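You operate a simulated robot arm through the tools that you are given. There is no shell and no other tool. Be economical: measure what you need, move in short steps, check, and stop when the job is done.

You run a simulated two-armed robot. Do the job below in one go: nothing can be reset, and whatever is moved stays where it is left.

Task
Carry the blue box with both arms and set it on the front part of the sorting table.
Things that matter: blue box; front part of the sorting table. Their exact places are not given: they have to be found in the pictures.

It is judged by the outcome, as a careful person would: the job done as asked, and still so three seconds after it is handed in. It fails if anything else is knocked over, pushed out of place, dropped, spilled or broken.

Robot
Two 7-joint arms with two-finger parallel grippers on one trunk, on a base that drives. Base frame: it is fixed to the floor where the robot stands at the start and does not move with it; the origin is under the middle of the robot, x ahead of it, y to its left, z up. Lengths are in m, angles in degrees, forces in N, time in s.
The left shoulder is at the start at [0.07, 0.13, 1.067], the right one opposite. With the tool pointing down near the work surface each hand reaches from about 0.2 to 0.52 m from the robot's upright axis, wherever it stands, measured 20 degrees to its own side. Places, roughly: front part of the sorting table [1.3, -2.3, 0.7]. Payload 1.57 kg a hand.
The TCP of each hand is the grasp point between the finger pads, 0.03 m short of the fingertips. In the tool frame z runs along the fingers and y along their closing line. Largest opening 0.08 m; finger width 0.017, thickness 0.012; the body of the gripper, 0.04 by 0.082 m, starts 0.08 m behind the TCP.
Orientation is that of the tool frame in the base frame, as a unit quaternion [w, x, y, z]. With the fingers straight down and closing along the base's y, the tool's x points along the base's -x, its y along +y and its z along -z.

Tools
- The arms move only by the tool send_rows. It takes "left_moves", "right_moves" or both (then of equal length, played together; a hand with none holds still); each is a list of rows, each a list of 7 numbers: the shift along the base's x, y, z in m, then the turn, a rotation vector about the base's x, y, z in degrees, then the closure in counts, from 0 (fully open) to 255 (shut). In form: [[dx, dy, dz, ax, ay, az, gripper], ...]. A call has 1 to 8 rows; each row shifts and turns the commanded pose from where the row before left it. Rows are played at 5 a second. More than 0.05 m and 8.6 degrees between two rows, or a gripper value outside its range, and nothing of the call is played. A pose out of reach is approached as far as the arm can. The call stops where the force on the tool passes 40 N (or 10 N more than at its start, if that is more) or the arm is blocked; 0.2 s more then pass. The fingers move at their own pace (about 0.108 m/s each) and stop on an object; they squeeze with about 20 N. The grip force told is the motor's: it shows also when the fingers shut on nothing. Time passes only in rows, and 0.2 s behind the last, so rows that do not move let the fingers close. It gives the time, the measured TCP pose, the force on the tool (base axes), the opening and the grip force at its end, in the units of the frame above (readings bear some noise), with the torque about the TCP (base axes, N m) and any sound that the robot's microphone picked up.
- Cameras (640 x 400 px; columns grow to the right, rows downward): "scene" is now at [0.1321, -0.0059, 1.2928]; the picture's right is [-0.15, -0.99, 0.00], its down [-0.66, 0.10, -0.74] and it looks along [0.73, -0.11, -0.67] (base axes); focal length 266 px, centre (320, 200). "left" rides on the left gripper at [0.072, 0.007, -0.122] in its tool frame; the picture's right is [-0.09, 1.00, 0.00], its down [-0.84, -0.08, -0.54] and it looks along [-0.54, -0.05, 0.84] (tool axes); focal length 238 px, centre (320, 200). "right" rides on the right gripper at [0.072, -0.007, -0.122] in its tool frame; the picture's right is [0.09, 1.00, 0.00], its down [-0.84, 0.08, -0.54] and it looks along [-0.54, 0.05, 0.84] (tool axes); focal length 238 px, centre (320, 200).
- camera(camera): a new picture of that camera. The clock stands still meanwhile.
- raise_lower(by): slides the trunk up (or, below 0, down) by that many m; the arms and the scene camera ride with it, the base frame stays. It gives what a move gives, with no picture.
- steer(legs): drives the robot by 1 to 6 legs, each [ahead, left, turn to the left] in m, m and degrees, along the robot's own axes; the way and the turn of a leg run together, so that a leg with both is an arc; at most 1.5 m and 180 degrees a leg. The arms and the cameras ride along, it lands a little off, and it stops where it bumps. It gives what a move gives.
- head_to(pan, tilt): turns the head with the scene camera to pan (to the left, within 86 degrees either way) and tilt (down, from -29 to 69), counted from straight ahead of the robot. It gives what a move gives.
- locate(camera, pixels): for up to 12 pixels [column, row] of the newest picture of that camera ("zoom" is the newest enlarged one), the place [x, y, z] in the base frame of the surface seen there, good to about 0.003 m, but the place of the scene camera against the robot may be out by one fixed shift of up to 0.012 m in any direction. The clock stands still meanwhile.
- zoom(camera, box): a new picture of the part [left, top, right, bottom] of that camera's present view, enlarged. The clock stands still meanwhile.
- job_done(): hands the job in; it is judged then, once.

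Go step by step. Measure first, check grasps and placings, and put right what went wrong. The budget is 80 turns and 70 pictures, counting those below and the enlarged ones. Unless the task says otherwise, let go and move clear before handing in.

The tools are called after "Request:" as a command line: name --argument value ..., lists and objects as JSON in quotes. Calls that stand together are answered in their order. send_rows: Moves the arms, as the interface text tells. Its arguments: {"type":"object","properties":{"left_moves":{"type":"array","items":{"type":"array","items":{"type":"number"}}},"right_moves":{"type":"array","items":{"type":"array","items":{"type":"number"}}}},"required":[]} The other tools are called the same way: raise_lower (by) slides the trunk up or down; steer (legs) drives the base; head_to (pan, tilt) turns the head that bears the scene camera; camera (camera) takes a picture; locate (camera, pixels) gives the place of the surface under pixels of a picture; zoom (camera, box) takes an enlarged picture of a part of a camera's view; job_done () hands the job in.

At the start:

```text
t: 0.0
left_position: [0.4147, 0.1511, 1.0797]
left_tcp_rot: [0.001, -0.001, 1.0, 0.0]
left_wrist_force: [0.3, 0.4, -0.2]
left_wrist_torque: [0.01, -0.03, 0.01]
left_finger_gap: 0.0799
left_finger_force: 0.2
right_position: [0.3048, -0.1202, 1.1022]
right_tcp_rot: [0.0, 0.0, 1.0, 0.0]
right_wrist_force: [0.1, 0.4, 0.2]
right_wrist_torque: [0.01, 0.0, 0.0]
right_finger_gap: 0.08
right_finger_force: 0.2
trunk travel left (down, up): [-0.705, 0.235]
robot x, y, heading: [-0.0002, -0.0031, 0.1]
head pan, tilt: [-8.7, 42.2]
```

scene: 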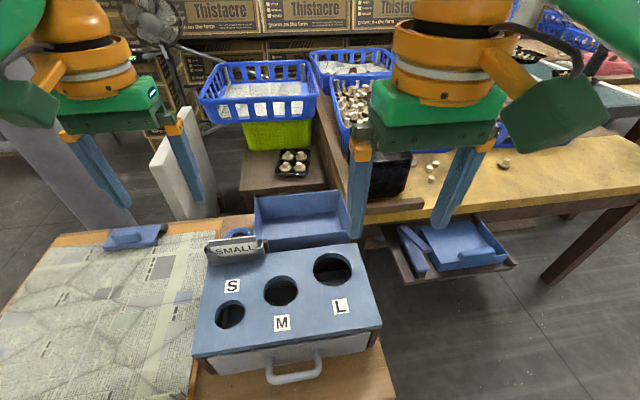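
right: 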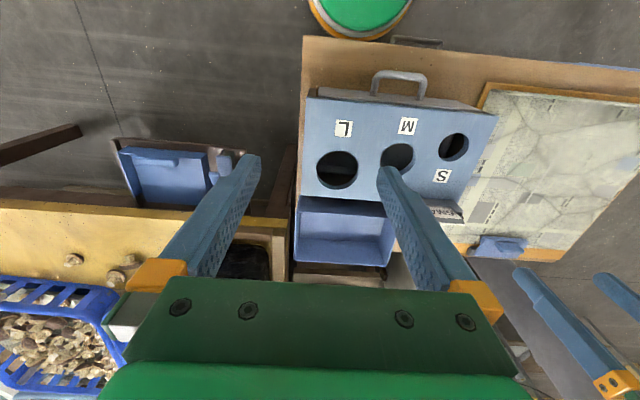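
left: 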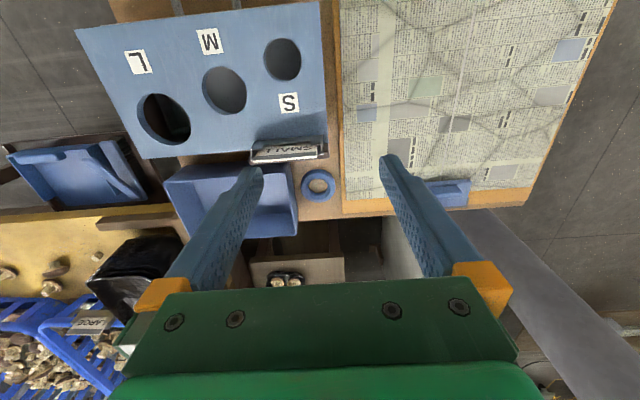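

The scene shows a blue open tray at about (300,220), behind a blue-topped grading box with S/M/L holes at (285,300), and blue trays to the right at (460,245). I'll look closer and to the right to find which one is the box and where the sorting table is.

Request:
zoom --camera "scene" --box '[180, 170, 400, 400]'

Request:
head_to --pan -60 --tilt 30

Request:
camera --camera "scene"

```text
1.74 times, centred on (290, 285) of scene
```

zoom: 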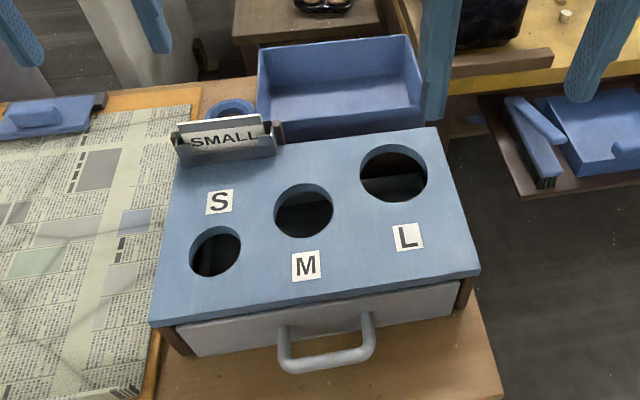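

```text
t: 1.2
left_position: [0.4149, 0.1495, 1.08]
left_tcp_rot: [0.001, 0.0, 1.0, -0.001]
left_wrist_force: [-0.6, 0.1, -0.4]
left_wrist_torque: [-0.01, 0.01, -0.01]
left_finger_gap: 0.08
left_finger_force: 0.1
right_position: [0.3056, -0.1194, 1.1022]
right_tcp_rot: [0.0, 0.0, 1.0, 0.0]
right_wrist_force: [0.3, 0.6, 1.0]
right_wrist_torque: [0.03, -0.02, -0.02]
right_finger_gap: 0.0799
right_finger_force: 0.2
trunk travel left (down, up): [-0.705, 0.235]
robot x, y, heading: [-0.0006, -0.0001, 0.0]
head pan, tilt: [-60.0, 30.0]
```

```text
65 pictures are left
```

scene: 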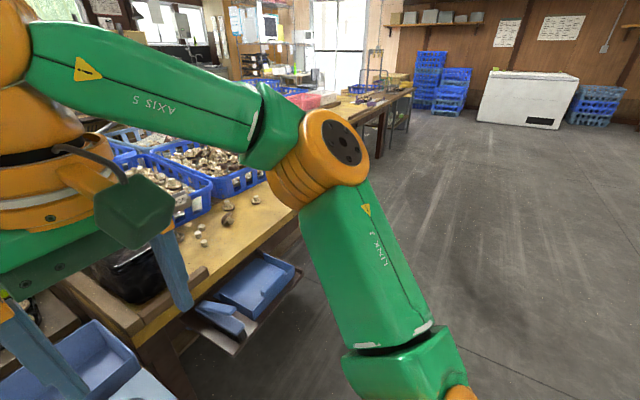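

The far table end shows near (390,95), partly hidden by the arm. I'll measure points on it, then look to the left and straight down for other blue boxes.

Request:
locate --camera "scene" --pixels '[[250, 215], [375, 105], [330, 115], [405, 90], [310, 100], [280, 70], [255, 285], [90, 345], [370, 97]]'

Request:
zoom --camera "scene" --box '[220, 40, 480, 180]'

Request:
head_to --pan 40 --tilt 35

Request:
camera --camera "scene"

```text
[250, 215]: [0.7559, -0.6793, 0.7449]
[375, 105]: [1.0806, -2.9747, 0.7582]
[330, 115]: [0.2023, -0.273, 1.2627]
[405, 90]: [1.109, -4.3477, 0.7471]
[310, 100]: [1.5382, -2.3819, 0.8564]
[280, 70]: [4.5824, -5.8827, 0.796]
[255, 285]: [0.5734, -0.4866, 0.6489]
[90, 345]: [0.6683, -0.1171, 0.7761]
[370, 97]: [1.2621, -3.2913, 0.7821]
```

```text
2.46 times, centred on (350, 110) of scene
```

zoom: 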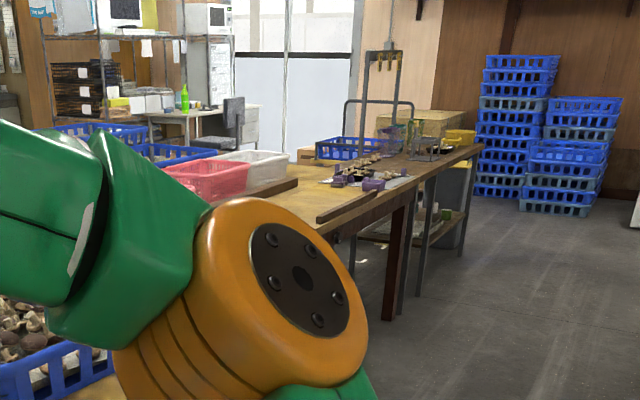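

```text
t: 3.0
left_position: [0.4139, 0.15, 1.0795]
left_tcp_rot: [0.001, 0.0, 1.0, -0.001]
left_wrist_force: [0.2, -0.3, 0.1]
left_wrist_torque: [0.02, 0.02, -0.03]
left_finger_gap: 0.0801
left_finger_force: 0.1
right_position: [0.3049, -0.1202, 1.1012]
right_tcp_rot: [0.0, 0.0, 1.0, 0.0]
right_wrist_force: [0.0, 0.2, -1.2]
right_wrist_torque: [-0.02, 0.03, 0.0]
right_finger_gap: 0.0799
right_finger_force: 0.1
trunk travel left (down, up): [-0.705, 0.235]
robot x, y, heading: [-0.0011, 0.0035, 0.1]
head pan, tilt: [40.0, 35.0]
```

```text
63 pictures are left
```

scene: 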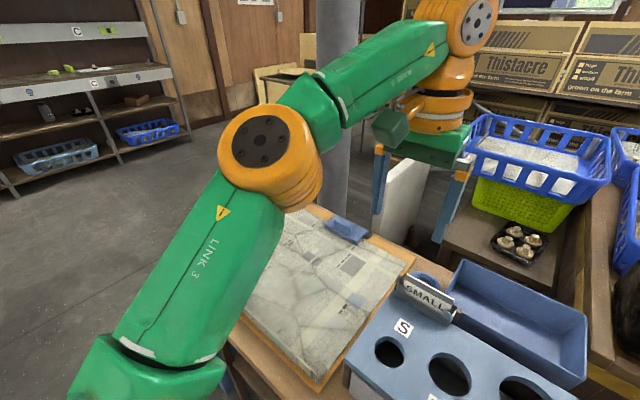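

The open blue box at (520,310) stands behind the grader; nothing else box-like and solid blue is around. I'll measure it from straight ahead.

Request:
head_to --pan 0 --tilt 52

Request:
zoom --camera "scene" --box '[200, 80, 460, 260]'

Request:
camera --camera "scene"

```text
t: 4.0
left_position: [0.4154, 0.1512, 1.0792]
left_tcp_rot: [0.001, -0.001, 1.0, 0.0]
left_wrist_force: [-0.7, -1.0, 0.4]
left_wrist_torque: [0.04, -0.03, 0.0]
left_finger_gap: 0.0803
left_finger_force: 0.2
right_position: [0.305, -0.1213, 1.1024]
right_tcp_rot: [0.0, 0.001, 1.0, 0.0]
right_wrist_force: [0.2, -0.3, -0.2]
right_wrist_torque: [0.0, 0.02, 0.02]
right_finger_gap: 0.08
right_finger_force: 0.0
trunk travel left (down, up): [-0.705, 0.235]
robot x, y, heading: [-0.0016, 0.0025, 0.0]
head pan, tilt: [0.0, 52.0]
```

```text
2.22 times, centred on (330, 170) of scene
```

zoom: 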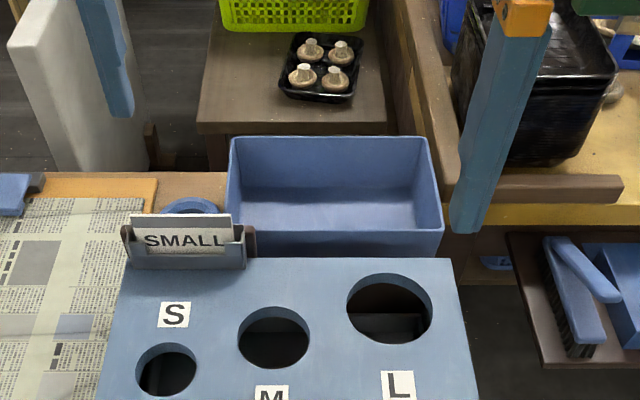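

```text
61 pictures are left
```

scene: 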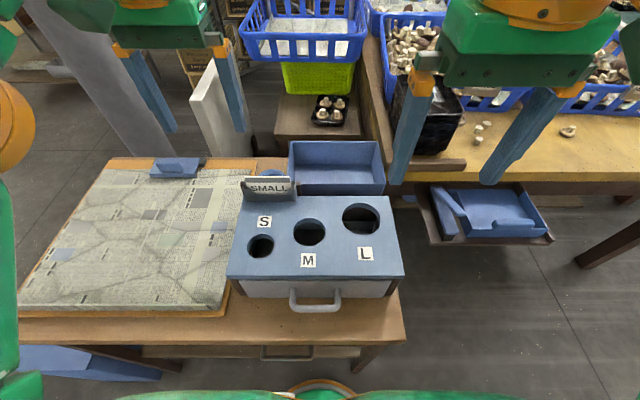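

Now measuring the open box rim, its inside floor, the table, grader and neighbours (zoom picture).

Request:
locate --camera "zoom" --pixels '[[233, 139], [424, 139], [233, 234], [436, 236], [330, 138], [330, 210], [330, 230], [335, 248], [185, 180], [190, 206], [350, 270], [435, 190]]'

Request:
locate --camera "zoom" --pixels '[[180, 222], [130, 263], [245, 265], [446, 262], [440, 160], [475, 190], [540, 185], [595, 200], [325, 180], [250, 150], [505, 265], [300, 115]]'

Request:
locate --camera "scene" --pixels '[[90, 365], [395, 325], [120, 320], [470, 215], [545, 215], [230, 275], [400, 275], [315, 305], [200, 330]]'

```text
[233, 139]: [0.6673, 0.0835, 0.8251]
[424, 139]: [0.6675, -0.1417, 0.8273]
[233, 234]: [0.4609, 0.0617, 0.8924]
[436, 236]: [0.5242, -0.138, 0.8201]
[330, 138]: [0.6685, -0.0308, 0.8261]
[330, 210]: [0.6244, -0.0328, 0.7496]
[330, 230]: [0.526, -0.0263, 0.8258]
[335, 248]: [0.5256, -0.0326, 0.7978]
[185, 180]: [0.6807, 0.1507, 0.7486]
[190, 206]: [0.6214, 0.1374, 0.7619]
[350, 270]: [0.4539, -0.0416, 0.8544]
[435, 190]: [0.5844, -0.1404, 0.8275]
```

```text
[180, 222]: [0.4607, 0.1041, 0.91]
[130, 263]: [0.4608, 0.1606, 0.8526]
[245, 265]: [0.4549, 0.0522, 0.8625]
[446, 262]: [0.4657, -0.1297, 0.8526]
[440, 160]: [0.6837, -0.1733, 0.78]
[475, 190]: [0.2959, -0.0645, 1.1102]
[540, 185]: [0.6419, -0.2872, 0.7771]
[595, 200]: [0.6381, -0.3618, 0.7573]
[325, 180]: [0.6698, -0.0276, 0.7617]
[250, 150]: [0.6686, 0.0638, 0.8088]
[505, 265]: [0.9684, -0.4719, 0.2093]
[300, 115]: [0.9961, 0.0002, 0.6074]
```

```text
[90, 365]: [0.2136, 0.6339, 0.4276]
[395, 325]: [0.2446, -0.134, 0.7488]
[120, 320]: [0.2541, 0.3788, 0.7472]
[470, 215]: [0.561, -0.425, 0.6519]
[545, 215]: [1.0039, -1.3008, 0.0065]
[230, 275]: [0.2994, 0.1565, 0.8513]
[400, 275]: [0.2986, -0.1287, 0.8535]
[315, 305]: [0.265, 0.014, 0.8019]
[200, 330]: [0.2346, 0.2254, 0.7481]
```

The box is about x 0.525–0.67, y −0.143–0.085, z 0.75–0.827 on the near table, its front wall just behind the grader (x 0.46). There's another blue thing at (90,365) low to the left; I'll check that before deciding.

Request:
head_to --pan 75 --tilt 60

Request:
camera --camera "scene"

Request:
camera --camera "left"

```text
t: 5.5
left_position: [0.4147, 0.1486, 1.0801]
left_tcp_rot: [0.001, -0.001, 1.0, 0.0]
left_wrist_force: [-0.1, 0.2, -0.5]
left_wrist_torque: [0.02, -0.02, 0.01]
left_finger_gap: 0.08
left_finger_force: 0.0
right_position: [0.3061, -0.119, 1.1024]
right_tcp_rot: [0.0, 0.0, 1.0, -0.001]
right_wrist_force: [-0.6, -0.4, 0.1]
right_wrist_torque: [0.01, 0.02, 0.0]
right_finger_gap: 0.0798
right_finger_force: 0.1
trunk travel left (down, up): [-0.705, 0.235]
robot x, y, heading: [-0.0009, -0.0008, -0.0]
head pan, tilt: [75.0, 60.0]
```

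```text
60 pictures are left
```

scene: 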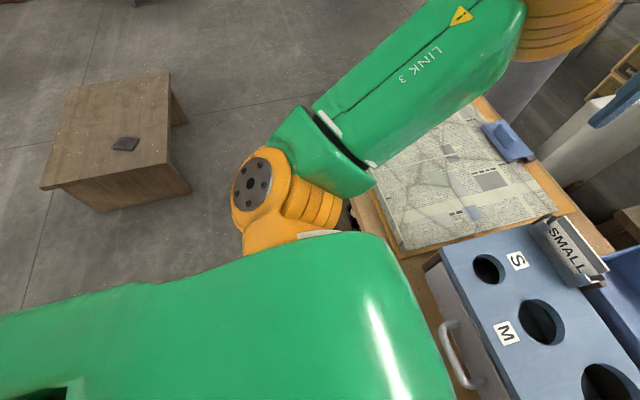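

```text
59 pictures are left
```

left: 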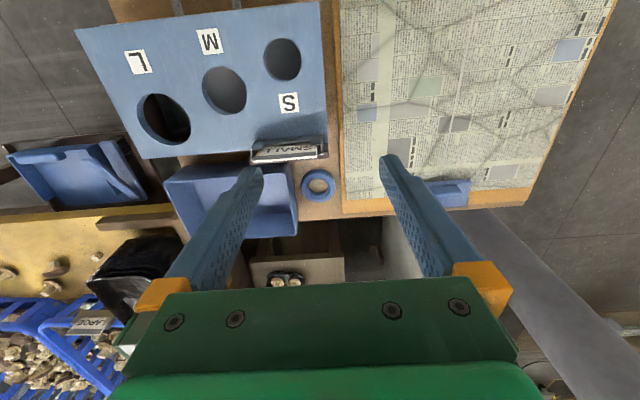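

The arm hides the low blue thing at this angle. I'll look from a different pan.

Request:
head_to --pan 30 --tilt 66

Request:
camera --camera "scene"

```text
t: 6.6
left_position: [0.4137, 0.1502, 1.0784]
left_tcp_rot: [0.001, -0.001, 1.0, 0.001]
left_wrist_force: [0.1, -0.1, -0.7]
left_wrist_torque: [0.02, -0.01, 0.04]
left_finger_gap: 0.08
left_finger_force: 0.2
right_position: [0.3049, -0.1212, 1.1015]
right_tcp_rot: [0.0, 0.0, 1.0, 0.0]
right_wrist_force: [0.2, -0.1, -0.7]
right_wrist_torque: [0.0, -0.01, -0.05]
right_finger_gap: 0.08
right_finger_force: 0.0
trunk travel left (down, up): [-0.705, 0.235]
robot x, y, heading: [-0.0013, 0.0045, -0.3]
head pan, tilt: [30.0, 66.0]
```

```text
58 pictures are left
```

scene: 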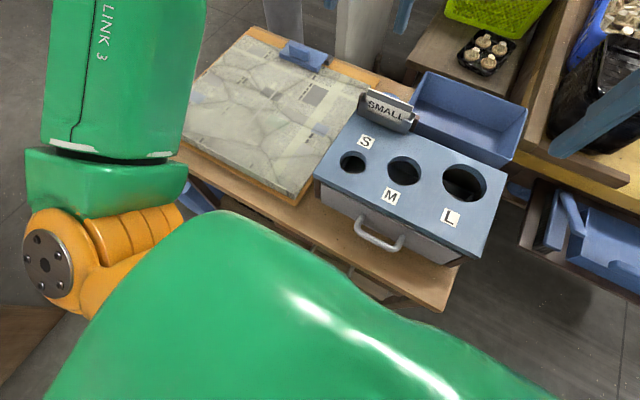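

The near table, grader and box are clear; I need to know how close the base can go. I'll measure the robot's own body seen at the top of the right-hand picture and drive back slightly to see the low blue thing.

Request:
camera --camera "right"

Request:
locate --camera "right" --pixels '[[362, 10], [318, 15], [350, 38], [305, 45], [400, 42], [300, 150], [460, 245], [338, 222], [230, 190], [125, 150], [60, 10], [600, 20]]'

Request:
steer --legs '[[-0.35, 0, 0]]'

Request:
head_to --pan 10 --tilt 55

Request:
camera --camera "scene"

```text
57 pictures are left
```

right: 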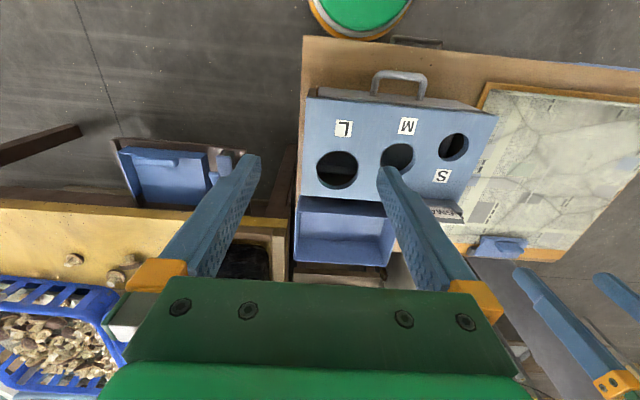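

```text
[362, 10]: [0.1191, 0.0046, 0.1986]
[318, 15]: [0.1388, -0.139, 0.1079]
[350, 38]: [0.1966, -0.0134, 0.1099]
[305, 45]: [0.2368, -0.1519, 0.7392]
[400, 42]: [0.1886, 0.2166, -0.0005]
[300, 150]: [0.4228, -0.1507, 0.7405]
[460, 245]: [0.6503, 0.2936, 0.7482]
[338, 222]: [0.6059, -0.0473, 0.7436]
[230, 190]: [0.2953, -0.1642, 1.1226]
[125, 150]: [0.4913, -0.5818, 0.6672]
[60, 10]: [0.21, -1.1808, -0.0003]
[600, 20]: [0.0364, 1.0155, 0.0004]
```

```text
t: 8.9
left_position: [0.0648, 0.1515, 1.0795]
left_tcp_rot: [0.0, -0.002, 1.0, 0.0]
left_wrist_force: [-0.2, 0.2, 0.2]
left_wrist_torque: [0.03, 0.03, 0.0]
left_finger_gap: 0.0802
left_finger_force: 0.2
right_position: [-0.0437, -0.1209, 1.1011]
right_tcp_rot: [-0.001, 0.0, 1.0, 0.0]
right_wrist_force: [-0.3, 0.0, 0.4]
right_wrist_torque: [0.03, 0.04, -0.02]
right_finger_gap: 0.08
right_finger_force: 0.1
trunk travel left (down, up): [-0.705, 0.235]
robot x, y, heading: [-0.3493, -0.0007, -0.2]
head pan, tilt: [30.0, 66.0]
```

```text
t: 9.7
left_position: [0.0633, 0.15, 1.0796]
left_tcp_rot: [0.001, -0.002, 1.0, 0.0]
left_wrist_force: [0.3, -0.3, -0.1]
left_wrist_torque: [-0.01, 0.0, 0.02]
left_finger_gap: 0.08
left_finger_force: 0.1
right_position: [-0.0462, -0.1192, 1.1016]
right_tcp_rot: [0.0, 0.0, 1.0, 0.001]
right_wrist_force: [-0.7, 0.8, 0.1]
right_wrist_torque: [-0.02, 0.0, -0.01]
right_finger_gap: 0.0801
right_finger_force: 0.0
trunk travel left (down, up): [-0.705, 0.235]
robot x, y, heading: [-0.3506, 0.0038, -0.1]
head pan, tilt: [10.0, 55.0]
```

```text
56 pictures are left
```

scene: 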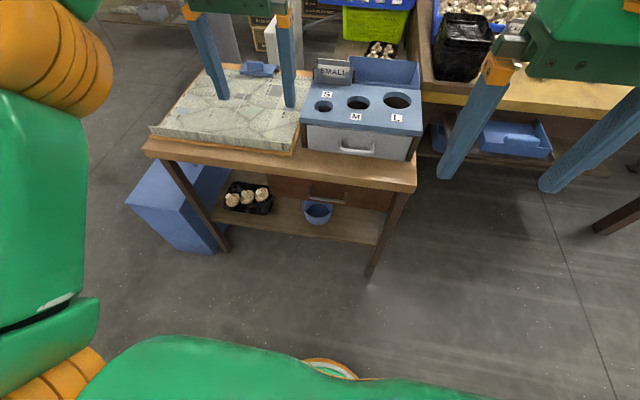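

There is indeed a larger blue box on the floor left of the table at (185,205). I'll look closely and measure it.

Request:
zoom --camera "scene" --box '[90, 130, 290, 270]'

Request:
locate --camera "scene" --pixels '[[128, 203], [187, 210], [160, 168], [168, 185], [218, 250], [180, 250], [215, 205], [150, 240], [215, 170]]'

```text
2.86 times, centred on (190, 200) of scene
```

zoom: 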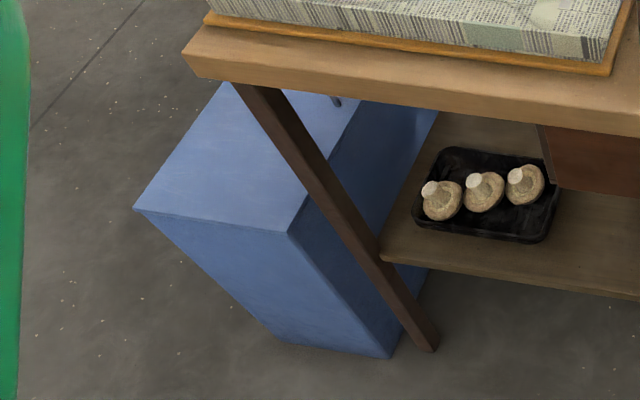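

```text
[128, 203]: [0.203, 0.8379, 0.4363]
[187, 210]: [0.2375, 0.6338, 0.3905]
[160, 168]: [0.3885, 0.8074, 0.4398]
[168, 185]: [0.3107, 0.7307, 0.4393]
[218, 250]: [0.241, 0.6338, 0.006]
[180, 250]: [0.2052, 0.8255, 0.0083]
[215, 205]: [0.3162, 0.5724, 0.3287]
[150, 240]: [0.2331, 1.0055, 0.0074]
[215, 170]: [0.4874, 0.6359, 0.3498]
```

The floor box is about 0.2 × 0.3+ × 0.44 m, with something dark at its top (335,100 in the zoom). I'll step left for one better look at it to choose safely.

Request:
steer --legs '[[0, 0.9, 0]]'

Request:
head_to --pan -10 --tilt 40

Request:
camera --camera "scene"

```text
t: 13.9
left_position: [0.0655, 0.9711, 1.0795]
left_tcp_rot: [0.001, -0.026, 1.0, -0.001]
left_wrist_force: [-0.3, -0.7, 0.2]
left_wrist_torque: [-0.06, 0.03, -0.01]
left_finger_gap: 0.0803
left_finger_force: 0.1
right_position: [-0.0303, 0.6957, 1.1026]
right_tcp_rot: [0.0, -0.025, 1.0, -0.001]
right_wrist_force: [0.4, -0.6, -0.7]
right_wrist_torque: [0.0, 0.0, 0.04]
right_finger_gap: 0.0801
right_finger_force: 0.0
trunk travel left (down, up): [-0.705, 0.235]
robot x, y, heading: [-0.3379, 0.7992, 2.9]
head pan, tilt: [10.0, 55.0]
stopped in leg 1: the robot was blocked; the commanded pose is now the measured one
```

```text
t: 14.7
left_position: [0.067, 0.9702, 1.0799]
left_tcp_rot: [0.001, -0.026, 1.0, 0.001]
left_wrist_force: [-0.4, -0.7, -0.5]
left_wrist_torque: [0.03, 0.02, 0.01]
left_finger_gap: 0.0799
left_finger_force: 0.0
right_position: [-0.0297, 0.6946, 1.1007]
right_tcp_rot: [0.0, -0.026, 1.0, 0.0]
right_wrist_force: [0.7, 0.6, -0.1]
right_wrist_torque: [0.01, -0.01, 0.0]
right_finger_gap: 0.08
right_finger_force: 0.0
trunk travel left (down, up): [-0.705, 0.235]
robot x, y, heading: [-0.3419, 0.8024, 3.1]
head pan, tilt: [-10.0, 40.0]
```

```text
54 pictures are left
```

scene: 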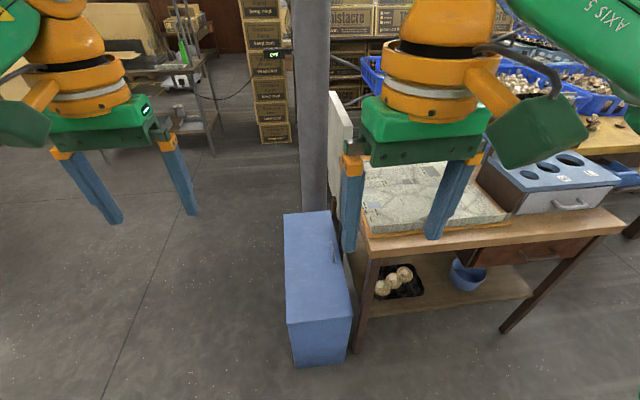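

The floor box is a big closed case (320,290), too large and far from graspable, so the open blue box by the grader is the one. The robot bumped something on the left; I'll check that.

Request:
steer --legs '[[0, -0.15, 0]]'

Request:
head_to --pan 86 --tilt 50

Request:
camera --camera "scene"

```text
t: 16.1
left_position: [0.0731, 0.8231, 1.0788]
left_tcp_rot: [0.001, -0.026, 1.0, -0.002]
left_wrist_force: [0.2, 0.7, -0.1]
left_wrist_torque: [0.01, 0.03, 0.01]
left_finger_gap: 0.08
left_finger_force: 0.1
right_position: [-0.0223, 0.5479, 1.1026]
right_tcp_rot: [0.0, -0.026, 1.0, -0.001]
right_wrist_force: [-0.3, -0.1, 0.7]
right_wrist_torque: [-0.02, -0.01, -0.03]
right_finger_gap: 0.0799
right_finger_force: 0.0
trunk travel left (down, up): [-0.705, 0.235]
robot x, y, heading: [-0.3352, 0.6512, 2.9]
head pan, tilt: [-10.0, 40.0]
```

```text
t: 17.8
left_position: [0.074, 0.8204, 1.0799]
left_tcp_rot: [0.001, -0.027, 1.0, 0.0]
left_wrist_force: [-0.1, 0.1, 0.1]
left_wrist_torque: [-0.01, -0.01, -0.01]
left_finger_gap: 0.08
left_finger_force: 0.1
right_position: [-0.0223, 0.5469, 1.1014]
right_tcp_rot: [-0.001, -0.025, 1.0, 0.0]
right_wrist_force: [-0.5, -0.9, -1.0]
right_wrist_torque: [0.02, 0.0, 0.03]
right_finger_gap: 0.0798
right_finger_force: 0.0
trunk travel left (down, up): [-0.705, 0.235]
robot x, y, heading: [-0.3326, 0.6486, 2.9]
head pan, tilt: [85.9, 50.0]
```

```text
53 pictures are left
```

scene: 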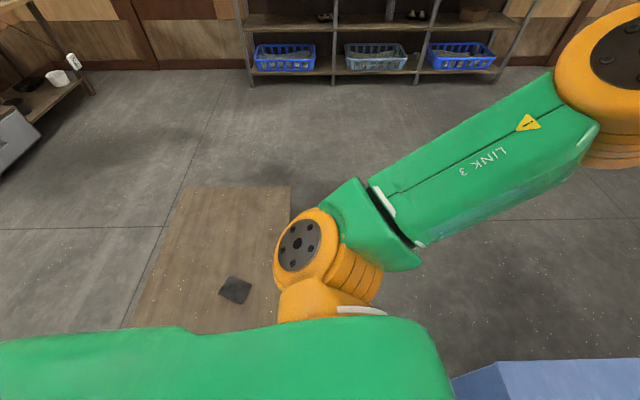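

The low table stands as before, so no harm done. I'll go back to face the open box (y≈−0.03), straighten, and test the arms' forward reach in free space behind the table.

Request:
steer --legs '[[0, 0, -2.9], [0, -0.68, 0]]'

Request:
send_rows --left_moves '[[0.0194, -0.0046, -0.0275, 0, 0, 0, 0], [0.0194, -0.0046, -0.0275, 0, 0, 0, 0], [0.0194, -0.0046, -0.0275, 0, 0, 0, 0], [0.0194, -0.0046, -0.0275, 0, 0, 0, 0], [0.0194, -0.0046, -0.0275, 0, 0, 0, 0], [0.0194, -0.0046, -0.0275, 0, 0, 0, 0], [0.0194, -0.0046, -0.0275, 0, 0, 0, 0], [0.0194, -0.0046, -0.0275, 0, 0, 0, 0]]' --right_moves '[[0.0331, 0.0007, -0.03, 0, 0, 0, 0], [0.0331, 0.0007, -0.03, 0, 0, 0, 0], [0.0331, 0.0007, -0.03, 0, 0, 0, 0], [0.0331, 0.0007, -0.03, 0, 0, 0, 0], [0.0331, 0.0007, -0.03, 0, 0, 0, 0], [0.0331, 0.0007, -0.03, 0, 0, 0, 0], [0.0331, 0.0007, -0.03, 0, 0, 0, 0], [0.0331, 0.0007, -0.03, 0, 0, 0, 0]]'

```text
t: 22.0
left_position: [0.0811, 0.1172, 1.0799]
left_tcp_rot: [0.001, -0.002, 1.0, -0.001]
left_wrist_force: [0.0, -0.9, 0.0]
left_wrist_torque: [0.0, -0.01, 0.0]
left_finger_gap: 0.0799
left_finger_force: 0.1
right_position: [-0.0279, -0.1536, 1.1017]
right_tcp_rot: [0.0, -0.001, 1.0, -0.001]
right_wrist_force: [0.3, 0.2, -0.3]
right_wrist_torque: [-0.01, 0.0, 0.03]
right_finger_gap: 0.0802
right_finger_force: 0.2
trunk travel left (down, up): [-0.705, 0.235]
robot x, y, heading: [-0.3319, -0.0337, 0.1]
head pan, tilt: [85.9, 50.0]
```

```text
t: 23.8
left_position: [0.1513, 0.0681, 0.883]
left_tcp_rot: [0.0, -0.001, 1.0, -0.001]
left_wrist_force: [-0.8, 0.0, -0.1]
left_wrist_torque: [-0.07, 0.0, -0.01]
left_finger_gap: 0.0802
left_finger_force: 0.0
left hand out of reach, approached as far as the arm can: row 3, 4, 5, 6, 7, 8
right_position: [0.1553, -0.1549, 0.8691]
right_tcp_rot: [0.001, -0.001, 1.0, 0.0]
right_wrist_force: [-0.4, 0.1, 0.0]
right_wrist_torque: [-0.04, -0.01, -0.01]
right_finger_gap: 0.08
right_finger_force: 0.1
right hand out of reach, approached as far as the arm can: row 6, 7, 8
trunk travel left (down, up): [-0.705, 0.235]
robot x, y, heading: [-0.3308, -0.0349, -0.0]
head pan, tilt: [85.9, 50.0]
```

With the tool vertical the hands reach about 0.485 m ahead of the axis. I need to see how close the base can stand, so I'll look at the table legs and the hands.

Request:
head_to --pan -5 --tilt 45

Request:
camera --camera "scene"

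```text
t: 25.4
left_position: [0.1489, 0.0675, 0.8829]
left_tcp_rot: [0.0, -0.002, 1.0, 0.0]
left_wrist_force: [-0.2, 0.1, 0.3]
left_wrist_torque: [0.02, 0.02, 0.0]
left_finger_gap: 0.0798
left_finger_force: 0.0
right_position: [0.1545, -0.1542, 0.8694]
right_tcp_rot: [0.001, 0.0, 1.0, 0.0]
right_wrist_force: [-0.4, 0.7, 0.0]
right_wrist_torque: [0.02, -0.01, -0.01]
right_finger_gap: 0.08
right_finger_force: 0.0
trunk travel left (down, up): [-0.705, 0.235]
robot x, y, heading: [-0.3276, -0.0301, -0.0]
head pan, tilt: [-5.0, 45.0]
```

```text
52 pictures are left
```

scene: 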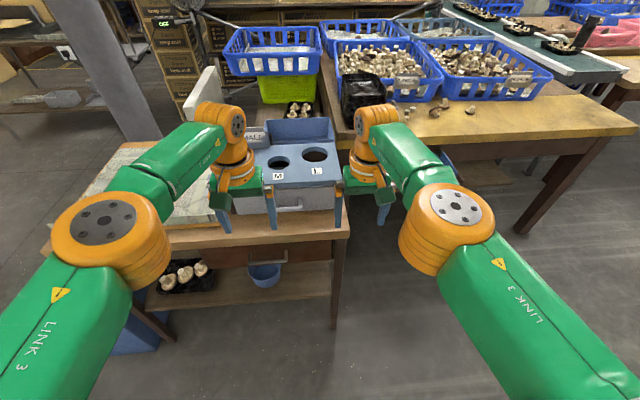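

Right table leg is at about (337,290); measuring it, the lower shelf, and the space around.

Request:
locate --camera "scene" --pixels '[[335, 322], [338, 270], [345, 232], [250, 296], [300, 265], [345, 222], [325, 296], [540, 220], [440, 135], [480, 185], [110, 210], [165, 330]]'

Request:
zoom --camera "scene" --box '[200, 80, 460, 340]'

```text
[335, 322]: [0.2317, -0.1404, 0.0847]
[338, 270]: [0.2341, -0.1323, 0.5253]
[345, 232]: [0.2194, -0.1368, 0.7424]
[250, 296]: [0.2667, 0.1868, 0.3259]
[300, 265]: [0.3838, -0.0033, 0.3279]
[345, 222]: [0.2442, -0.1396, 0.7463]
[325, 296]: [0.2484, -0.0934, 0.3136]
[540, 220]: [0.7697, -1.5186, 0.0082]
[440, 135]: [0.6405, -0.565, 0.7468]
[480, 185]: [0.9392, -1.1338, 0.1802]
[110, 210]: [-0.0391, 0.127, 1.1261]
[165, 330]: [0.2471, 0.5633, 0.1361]
```

```text
1.54 times, centred on (330, 210) of scene
```

zoom: 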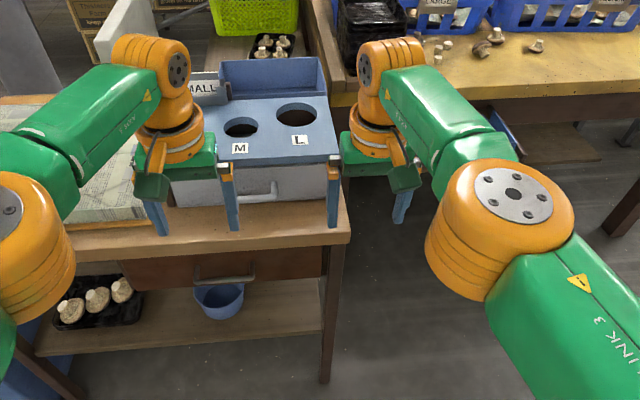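

The right leg stands at (0.24,−0.13), so the base can come to about x=0.05. That needs ~6 cm more reach, so I'll test leaning the fingers forward by 28°.

Request:
send_rows --left_moves '[[0, 0, 0, 0, -7, 0, 0], [0, 0, 0, 0, -7, 0, 0], [0, 0, 0, 0, -7, 0, 0], [0, 0, 0, 0, -7, 0, 0], [0, 0, 0, 0, 0, 0, 0]]' --right_moves '[[0, 0, 0, 0, -7, 0, 0], [0, 0, 0, 0, -7, 0, 0], [0, 0, 0, 0, -7, 0, 0], [0, 0, 0, 0, -7, 0, 0], [0, 0, 0, 0, 0, 0, 0]]'

```text
t: 26.6
left_position: [0.1493, 0.0676, 0.8844]
left_tcp_rot: [0.243, -0.001, 0.97, -0.001]
left_wrist_force: [0.2, -0.5, 0.9]
left_wrist_torque: [-0.03, 0.01, 0.01]
left_finger_gap: 0.08
left_finger_force: 0.0
right_position: [0.1717, -0.1559, 0.8765]
right_tcp_rot: [0.219, -0.001, 0.976, -0.013]
right_wrist_force: [-0.2, -0.2, 0.3]
right_wrist_torque: [0.02, 0.01, 0.0]
right_finger_gap: 0.0801
right_finger_force: 0.1
right hand out of reach, approached as far as the arm can: row 1, 2
trunk travel left (down, up): [-0.705, 0.235]
robot x, y, heading: [-0.3348, -0.0343, -0.1]
head pan, tilt: [-5.0, 45.0]
```

The tilt worked; now pushing forward to find the new reach at box-rim height.

Request:
send_rows --left_moves '[[0.03, 0.005, -0.01, 0, 0, 0, 0], [0.03, 0.005, -0.01, 0, 0, 0, 0], [0.03, 0.005, -0.01, 0, 0, 0, 0], [0, 0, 0, 0, 0, 0, 0]]' --right_moves '[[0.03, 0, -0.01, 0, 0, 0, 0], [0.03, 0, -0.01, 0, 0, 0, 0], [0.03, 0, -0.01, 0, 0, 0, 0], [0, 0, 0, 0, 0, 0, 0]]'

```text
t: 27.6
left_position: [0.2394, 0.0805, 0.8522]
left_tcp_rot: [0.241, -0.001, 0.971, 0.0]
left_wrist_force: [-0.1, 0.5, -0.3]
left_wrist_torque: [-0.05, -0.01, -0.01]
left_finger_gap: 0.08
left_finger_force: 0.1
right_position: [0.241, -0.1583, 0.8467]
right_tcp_rot: [0.22, -0.003, 0.975, -0.013]
right_wrist_force: [0.1, -0.6, 0.2]
right_wrist_torque: [0.0, -0.02, -0.02]
right_finger_gap: 0.08
right_finger_force: 0.1
right hand out of reach, approached as far as the arm can: row 3
trunk travel left (down, up): [-0.705, 0.235]
robot x, y, heading: [-0.3347, -0.0332, 0.1]
head pan, tilt: [-5.0, 45.0]
```

With the lean both hands reach 0.57 m ahead. But the camera lump on each wrist's robot side would hit the SMALL sign, so I'll back off and try turning both hands half a turn about their finger axis so the lumps face away.

Request:
steer --legs '[[-0.25, 0, 0]]'

Request:
send_rows --left_moves '[[-0.02, 0.01, 0.01, 4, 0, -7.5, 0], [-0.02, 0.01, 0.01, 4, 0, -7.5, 0], [-0.02, 0.01, 0.01, 4, 0, -7.5, 0], [0, 0, 0, 4, 0, -7.5, 0], [0, 0, 0, 4, 0, -7.5, 0], [0, 0, 0, 4, 0, -7.5, 0], [0, 0, 0, 4, 0, -7.5, 0], [0, 0, 0, 4, 0, -7.5, 0]]' --right_moves '[[-0.02, -0.01, 0.01, -4, 0, 7.5, 0], [-0.02, -0.01, 0.01, -4, 0, 7.5, 0], [-0.02, -0.01, 0.01, -4, 0, 7.5, 0], [0, 0, 0, -4, 0, 7.5, 0], [0, 0, 0, -4, 0, 7.5, 0], [0, 0, 0, -4, 0, 7.5, 0], [0, 0, 0, -4, 0, 7.5, 0], [0, 0, 0, -4, 0, 7.5, 0]]'

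Request:
send_rows --left_moves '[[0, 0, 0, 4, 0, -7.5, 0], [0, 0, 0, 4, 0, -7.5, 0], [0, 0, 0, 4, 0, -7.5, 0], [0, 0, 0, 4, 0, -7.5, 0], [0, 0, 0, 4, 0, -7.5, 0], [0, 0, 0, 4, 0, -7.5, 0], [0, 0, 0, 4, 0, -7.5, 0], [0, 0, 0, 4, 0, -7.5, 0]]' --right_moves '[[0, 0, 0, -4, 0, 7.5, 0], [0, 0, 0, -4, 0, 7.5, 0], [0, 0, 0, -4, 0, 7.5, 0], [0, 0, 0, -4, 0, 7.5, 0], [0, 0, 0, -4, 0, 7.5, 0], [0, 0, 0, -4, 0, 7.5, 0], [0, 0, 0, -4, 0, 7.5, 0], [0, 0, 0, -4, 0, 7.5, 0]]'

Request:
camera --camera "scene"

```text
t: 29.5
left_position: [-0.0105, 0.0815, 0.8515]
left_tcp_rot: [0.242, -0.001, 0.97, 0.0]
left_wrist_force: [0.6, -0.1, 0.3]
left_wrist_torque: [-0.02, 0.05, 0.0]
left_finger_gap: 0.0798
left_finger_force: 0.1
right_position: [-0.0058, -0.1591, 0.8462]
right_tcp_rot: [0.219, -0.003, 0.976, -0.014]
right_wrist_force: [-0.2, -0.2, 0.0]
right_wrist_torque: [-0.02, 0.03, 0.02]
right_finger_gap: 0.08
right_finger_force: 0.1
trunk travel left (down, up): [-0.705, 0.235]
robot x, y, heading: [-0.5811, -0.0375, 0.2]
head pan, tilt: [-5.0, 45.0]
```

```text
t: 31.3
left_position: [-0.0735, 0.1125, 0.8833]
left_tcp_rot: [0.222, 0.396, 0.886, 0.098]
left_wrist_force: [0.6, 0.5, 0.2]
left_wrist_torque: [-0.03, 0.01, 0.0]
left_finger_gap: 0.08
left_finger_force: 0.1
left hand out of reach, approached as far as the arm can: row 7, 8
right_position: [-0.085, -0.1943, 0.8747]
right_tcp_rot: [0.203, -0.449, 0.86, -0.136]
right_wrist_force: [0.1, -0.1, -0.1]
right_wrist_torque: [-0.01, -0.03, -0.01]
right_finger_gap: 0.0801
right_finger_force: 0.1
right hand out of reach, approached as far as the arm can: row 6, 7, 8
trunk travel left (down, up): [-0.705, 0.235]
robot x, y, heading: [-0.5849, -0.0342, 0.0]
head pan, tilt: [-5.0, 45.0]
```

```text
t: 33.1
left_position: [-0.1696, 0.1095, 0.9093]
left_tcp_rot: [0.207, 0.603, 0.756, 0.147]
left_wrist_force: [0.3, -0.4, -0.1]
left_wrist_torque: [-0.01, -0.05, -0.02]
left_finger_gap: 0.08
left_finger_force: 0.0
left hand out of reach, approached as far as the arm can: row 1, 2, 3, 4, 5, 6, 7, 8
right_position: [-0.1889, -0.1528, 0.8188]
right_tcp_rot: [-0.131, 0.813, -0.518, 0.232]
right_wrist_force: [0.4, -0.7, -0.3]
right_wrist_torque: [0.0, 0.01, 0.05]
right_finger_gap: 0.0798
right_finger_force: 0.0
right hand out of reach, approached as far as the arm can: row 1, 2, 3, 4, 5, 6, 7, 8
trunk travel left (down, up): [-0.705, 0.235]
robot x, y, heading: [-0.5845, -0.0351, 0.1]
head pan, tilt: [-5.0, 45.0]
```

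```text
50 pictures are left
```

scene: 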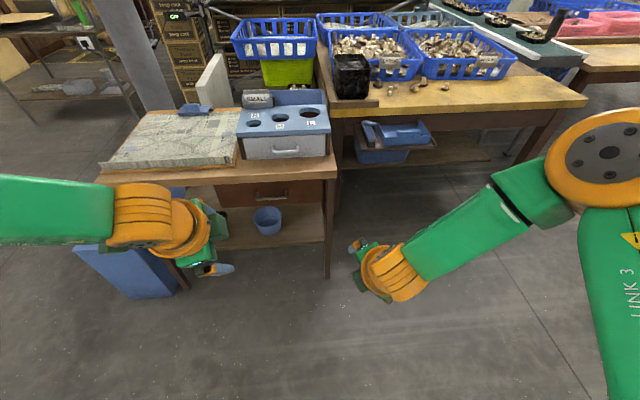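

Turning half a turn runs out of reach, so I'll undo it and restore vertical tools. Plan instead: stand at about (0.08, 0.07) turned slightly right, so the left hand reaches vertically (clear of the sign) and the right with a lean.

Request:
send_rows --left_moves '[[0, 0, 0.006, -1.15, 1.61, 4.71, 0], [0, 0, 0.006, -1.15, 1.61, 4.71, 0], [0, 0, 0.006, -1.15, 1.61, 4.71, 0], [0, 0, 0.006, -1.15, 1.61, 4.71, 0], [0, 0, 0.006, -1.15, 1.61, 4.71, 0], [0, 0, 0.006, -1.15, 1.61, 4.71, 0], [0, 0, 0.006, -1.15, 1.61, 4.71, 0], [0, 0, 0.006, -1.15, 1.61, 4.71, 0]]' --right_moves '[[0, -0.002, 0.01, 2, 1.125, -6.99, 0], [0, -0.002, 0.01, 2, 1.125, -6.99, 0], [0, -0.002, 0.01, 2, 1.125, -6.99, 0], [0, -0.002, 0.01, 2, 1.125, -6.99, 0], [0, -0.002, 0.01, 2, 1.125, -6.99, 0], [0, -0.002, 0.01, 2, 1.125, -6.99, 0], [0, -0.002, 0.01, 2, 1.125, -6.99, 0], [0, -0.002, 0.01, 2, 1.125, -6.99, 0]]'

Request:
send_rows --left_moves '[[0, 0, 0.006, -1.15, 1.61, 4.71, 0], [0, 0, 0.006, -1.15, 1.61, 4.71, 0], [0, 0, 0.006, -1.15, 1.61, 4.71, 0], [0, 0, 0.006, -1.15, 1.61, 4.71, 0], [0, 0, 0.006, -1.15, 1.61, 4.71, 0], [0, 0, 0.006, -1.15, 1.61, 4.71, 0], [0, 0, 0.006, -1.15, 1.61, 4.71, 0], [0, 0, 0.006, -1.15, 1.61, 4.71, 0]]' --right_moves '[[0, -0.002, 0.01, 2, 1.125, -6.99, 0], [0, -0.002, 0.01, 2, 1.125, -6.99, 0], [0, -0.002, 0.01, 2, 1.125, -6.99, 0], [0, -0.002, 0.01, 2, 1.125, -6.99, 0], [0, -0.002, 0.01, 2, 1.125, -6.99, 0], [0, -0.002, 0.01, 2, 1.125, -6.99, 0], [0, -0.002, 0.01, 2, 1.125, -6.99, 0], [0, -0.002, 0.01, 2, 1.125, -6.99, 0]]'

```text
t: 34.9
left_position: [-0.1736, 0.1074, 0.9545]
left_tcp_rot: [0.108, 0.344, 0.93, 0.079]
left_wrist_force: [0.5, 0.6, 0.3]
left_wrist_torque: [0.04, -0.02, -0.01]
left_finger_gap: 0.08
left_finger_force: 0.0
left hand out of reach, approached as far as the arm can: row 1
right_position: [-0.19, -0.1703, 0.8986]
right_tcp_rot: [0.075, -0.465, 0.872, -0.131]
right_wrist_force: [-0.6, 0.3, 0.8]
right_wrist_torque: [-0.01, 0.01, -0.03]
right_finger_gap: 0.0801
right_finger_force: 0.0
trunk travel left (down, up): [-0.705, 0.235]
robot x, y, heading: [-0.583, -0.0334, -0.2]
head pan, tilt: [-5.0, 45.0]
```

```text
t: 36.7
left_position: [-0.1726, 0.1086, 1.0031]
left_tcp_rot: [0.0, 0.023, 1.0, -0.002]
left_wrist_force: [-0.8, 0.6, 0.6]
left_wrist_torque: [0.01, 0.01, 0.0]
left_finger_gap: 0.0801
left_finger_force: 0.0
right_position: [-0.1898, -0.1868, 0.9777]
right_tcp_rot: [0.002, 0.003, 1.0, 0.002]
right_wrist_force: [-0.3, 0.0, 1.0]
right_wrist_torque: [0.01, 0.0, -0.04]
right_finger_gap: 0.0802
right_finger_force: 0.1
trunk travel left (down, up): [-0.705, 0.235]
robot x, y, heading: [-0.5848, -0.0323, 0.1]
head pan, tilt: [-5.0, 45.0]
```

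Both tools are vertical again. I'll measure the robot's own base and column with the hand cameras.

Request:
camera --camera "left"

Request:
locate --camera "left" --pixels '[[180, 5], [150, 10], [210, 5], [180, 20], [230, 10], [200, 35], [130, 5], [180, 45]]'

Request:
zoom --camera "scene" --box '[220, 70, 360, 170]'

Request:
locate --camera "zoom" --pixels '[[110, 95], [230, 95], [170, 90], [110, 130], [230, 130], [170, 85], [235, 80], [490, 110], [480, 170]]'

```text
49 pictures are left
```

left: 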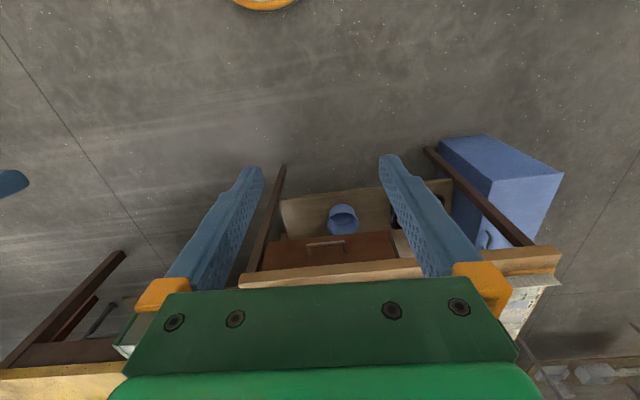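

```text
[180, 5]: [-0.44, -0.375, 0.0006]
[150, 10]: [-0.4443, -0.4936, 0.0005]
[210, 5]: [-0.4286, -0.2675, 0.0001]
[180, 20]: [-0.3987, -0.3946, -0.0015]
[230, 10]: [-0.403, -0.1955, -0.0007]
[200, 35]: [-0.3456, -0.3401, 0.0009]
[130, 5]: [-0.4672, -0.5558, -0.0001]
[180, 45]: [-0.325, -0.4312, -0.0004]
```

```text
4.00 times, centred on (290, 120) of scene
```

zoom: 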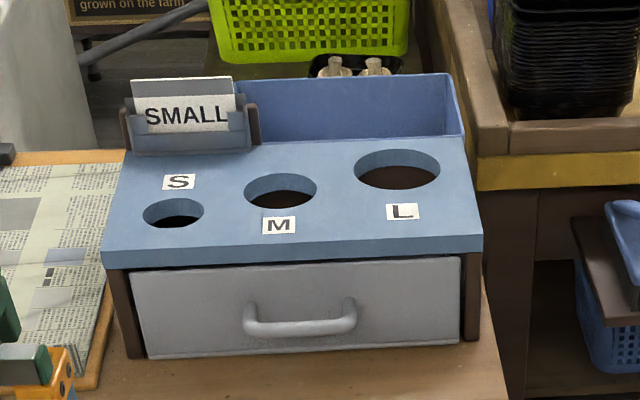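

```text
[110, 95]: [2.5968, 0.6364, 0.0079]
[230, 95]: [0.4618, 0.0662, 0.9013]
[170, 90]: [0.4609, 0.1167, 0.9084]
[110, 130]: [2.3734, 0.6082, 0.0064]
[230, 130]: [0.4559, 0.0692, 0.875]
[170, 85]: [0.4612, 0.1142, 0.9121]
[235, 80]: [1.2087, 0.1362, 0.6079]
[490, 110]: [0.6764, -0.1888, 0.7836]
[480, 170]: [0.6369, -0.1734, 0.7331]
```

Sign top is at z 0.915, x≈0.46. I'll lower the trunk 8 cm (better reach at box height), keep the hands at z≈1.0, and drive to stand off in front of the table, turned 15° right.

Request:
raise_lower --by -0.08

Request:
send_rows --left_moves '[[-0.01, 0.01, 0.03, 0.7, 0, -0.7, 0], [-0.01, 0.01, 0.03, 0.7, 0, -0.7, 0], [0, 0, 0.02, 0.7, 0, -0.7, 0], [0, 0, 0, 0, 0, 0, 0]]' --right_moves '[[0, 0, 0.03, 0, 0, 0, 0], [0, 0, 0.04, 0, 0, 0, 0], [0, 0, 0.035, 0, 0, 0, 0], [0, 0, 0, 0, 0, 0, 0]]'

Request:
steer --legs '[[0.5, 0.1, 0], [0, 0, -15]]'

```text
t: 37.8
left_position: [-0.1728, 0.1083, 0.9231]
left_tcp_rot: [0.001, 0.025, 1.0, -0.002]
left_wrist_force: [0.0, 0.8, 0.8]
left_wrist_torque: [0.0, -0.02, -0.02]
left_finger_gap: 0.08
left_finger_force: 0.0
right_position: [-0.1895, -0.186, 0.8987]
right_tcp_rot: [0.002, 0.002, 1.0, 0.001]
right_wrist_force: [0.7, -0.2, 0.0]
right_wrist_torque: [0.03, 0.01, 0.0]
right_finger_gap: 0.08
right_finger_force: 0.1
trunk travel left (down, up): [-0.625, 0.315]
robot x, y, heading: [-0.5838, -0.0342, -0.3]
head pan, tilt: [-5.0, 45.0]
```

```text
t: 38.8
left_position: [-0.1928, 0.1285, 1.0015]
left_tcp_rot: [0.0, 0.043, 0.999, 0.016]
left_wrist_force: [0.4, -0.5, 0.4]
left_wrist_torque: [0.02, 0.01, -0.03]
left_finger_gap: 0.0799
left_finger_force: 0.0
right_position: [-0.1904, -0.1858, 1.0033]
right_tcp_rot: [0.001, 0.001, 1.0, 0.001]
right_wrist_force: [0.2, 0.2, -0.1]
right_wrist_torque: [-0.01, 0.0, -0.01]
right_finger_gap: 0.08
right_finger_force: 0.0
trunk travel left (down, up): [-0.625, 0.315]
robot x, y, heading: [-0.5845, -0.0342, -0.1]
head pan, tilt: [-5.0, 45.0]
```

```text
t: 42.7
left_position: [0.3338, 0.1223, 1.0015]
left_tcp_rot: [0.003, 0.172, 0.985, 0.015]
left_wrist_force: [-0.5, 1.3, 0.1]
left_wrist_torque: [-0.01, 0.02, 0.0]
left_finger_gap: 0.0799
left_finger_force: 0.1
right_position: [0.255, -0.1813, 1.0044]
right_tcp_rot: [0.002, 0.132, 0.991, 0.001]
right_wrist_force: [-0.5, 0.1, -0.3]
right_wrist_torque: [-0.01, -0.02, 0.0]
right_finger_gap: 0.0799
right_finger_force: 0.1
trunk travel left (down, up): [-0.625, 0.315]
robot x, y, heading: [-0.0873, 0.0625, -15.1]
head pan, tilt: [-5.0, 45.0]
```

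Now heading −15° at (−0.087, 0.063). I'll straighten the tools to the table's axes and creep forward to about x=0.08.

Request:
send_rows --left_moves '[[0, 0, 0, -0.6, 0, 6.6, 0], [0, 0, 0, -0.6, 0, 6.6, 0], [0, 0, 0, -0.6, 0, 6.6, 0], [0, 0, 0, 0, 0, 0, 0]]' --right_moves '[[0, 0, 0, 0, 0, 5.1, 0], [0, 0, 0, 0, 0, 5.1, 0], [0, 0, 0, 0, 0, 5.0, 0], [0, 0, 0, 0, 0, 0, 0]]'

Request:
steer --legs '[[0.06, 0.05, 0], [0.05, 0, 0], [0.045, 0, 0]]'

Request:
head_to --pan 10 --tilt 50

Request:
camera --camera "scene"

```text
t: 43.7
left_position: [0.3333, 0.1226, 1.0024]
left_tcp_rot: [0.001, -0.001, 1.0, 0.001]
left_wrist_force: [0.4, 0.4, -0.5]
left_wrist_torque: [-0.02, -0.01, 0.01]
left_finger_gap: 0.0799
left_finger_force: 0.1
right_position: [0.2553, -0.183, 1.003]
right_tcp_rot: [0.002, -0.001, 1.0, 0.001]
right_wrist_force: [0.8, 0.0, 0.4]
right_wrist_torque: [0.01, 0.01, 0.02]
right_finger_gap: 0.0801
right_finger_force: 0.1
trunk travel left (down, up): [-0.625, 0.315]
robot x, y, heading: [-0.0856, 0.0679, -15.0]
head pan, tilt: [-5.0, 45.0]
```

```text
t: 45.8
left_position: [0.4919, 0.1328, 1.0048]
left_tcp_rot: [0.005, -0.001, 1.0, 0.001]
left_wrist_force: [-0.6, -0.3, 0.2]
left_wrist_torque: [0.02, -0.03, 0.01]
left_finger_gap: 0.0801
left_finger_force: 0.1
right_position: [0.4121, -0.1724, 1.0051]
right_tcp_rot: [0.004, 0.0, 1.0, 0.0]
right_wrist_force: [-0.4, 0.3, -0.4]
right_wrist_torque: [0.0, -0.03, -0.02]
right_finger_gap: 0.08
right_finger_force: 0.0
trunk travel left (down, up): [-0.625, 0.315]
robot x, y, heading: [0.0763, 0.0754, -14.9]
head pan, tilt: [-5.0, 45.0]
```

```text
t: 46.5
left_position: [0.4954, 0.1319, 1.0024]
left_tcp_rot: [0.002, -0.001, 1.0, 0.001]
left_wrist_force: [0.6, 0.2, -0.2]
left_wrist_torque: [-0.01, 0.02, 0.01]
left_finger_gap: 0.0801
left_finger_force: 0.2
right_position: [0.4167, -0.1744, 1.0035]
right_tcp_rot: [0.002, -0.001, 1.0, 0.001]
right_wrist_force: [0.8, -0.1, 0.5]
right_wrist_torque: [0.02, -0.05, 0.01]
right_finger_gap: 0.0799
right_finger_force: 0.1
trunk travel left (down, up): [-0.625, 0.315]
robot x, y, heading: [0.0756, 0.0736, -15.0]
head pan, tilt: [10.0, 50.0]
```

```text
47 pictures are left
```

scene: 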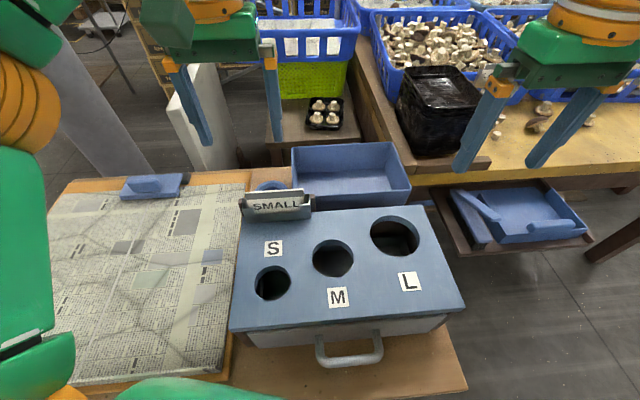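

Standing at (0.076, 0.074) with no bump. Moving the hands forward over the box's end walls, staying high (z≈0.93), leaning the right hand 20°.

Request:
send_rows --left_moves '[[0.018, -0.0096, -0.0145, 0, 0, 0, 0], [0.018, -0.0096, -0.0145, 0, 0, 0, 0], [0.018, -0.0096, -0.0145, 0, 0, 0, 0], [0.018, -0.0096, -0.0145, 0, 0, 0, 0], [0.018, -0.0096, -0.0145, 0, 0, 0, 0], [0, 0, 0, 0, 0, 0, 0]]' --right_moves '[[0.0338, 0.007, -0.0146, 0, -4, 0, 0], [0.0338, 0.007, -0.0146, 0, -4, 0, 0], [0.0338, 0.007, -0.0146, 0, -4, 0, 0], [0.0338, 0.007, -0.0146, 0, -4, 0, 0], [0.0338, 0.007, -0.0146, 0, -4, 0, 0], [0, 0, 0, 0, 0, 0, 0]]'

Request:
camera --camera "left"

Request:
camera --camera "right"

```text
t: 47.9
left_position: [0.5569, 0.0869, 0.9311]
left_tcp_rot: [0.002, 0.001, 1.0, 0.002]
left_wrist_force: [-0.7, -0.1, 0.0]
left_wrist_torque: [0.0, -0.01, -0.01]
left_finger_gap: 0.0799
left_finger_force: 0.0
left hand out of reach, approached as far as the arm can: row 4, 5
right_position: [0.5695, -0.1354, 0.9238]
right_tcp_rot: [0.176, -0.002, 0.984, 0.0]
right_wrist_force: [-0.8, -0.4, 1.3]
right_wrist_torque: [-0.01, -0.03, -0.02]
right_finger_gap: 0.0801
right_finger_force: 0.1
right hand out of reach, approached as far as the arm can: row 4, 5
trunk travel left (down, up): [-0.625, 0.315]
robot x, y, heading: [0.0795, 0.08, -14.8]
head pan, tilt: [10.0, 50.0]
```

```text
46 pictures are left
```

left: 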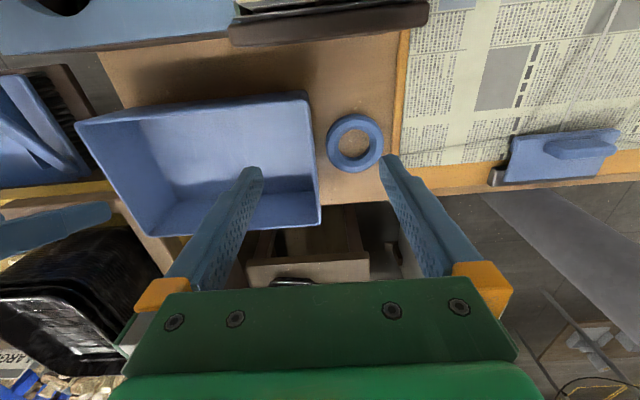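

```text
45 pictures are left
```

right: 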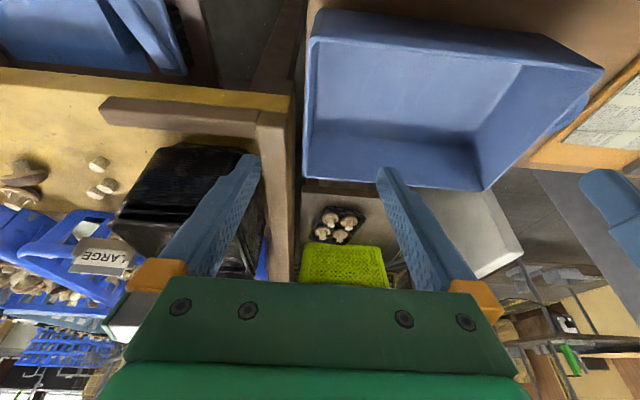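

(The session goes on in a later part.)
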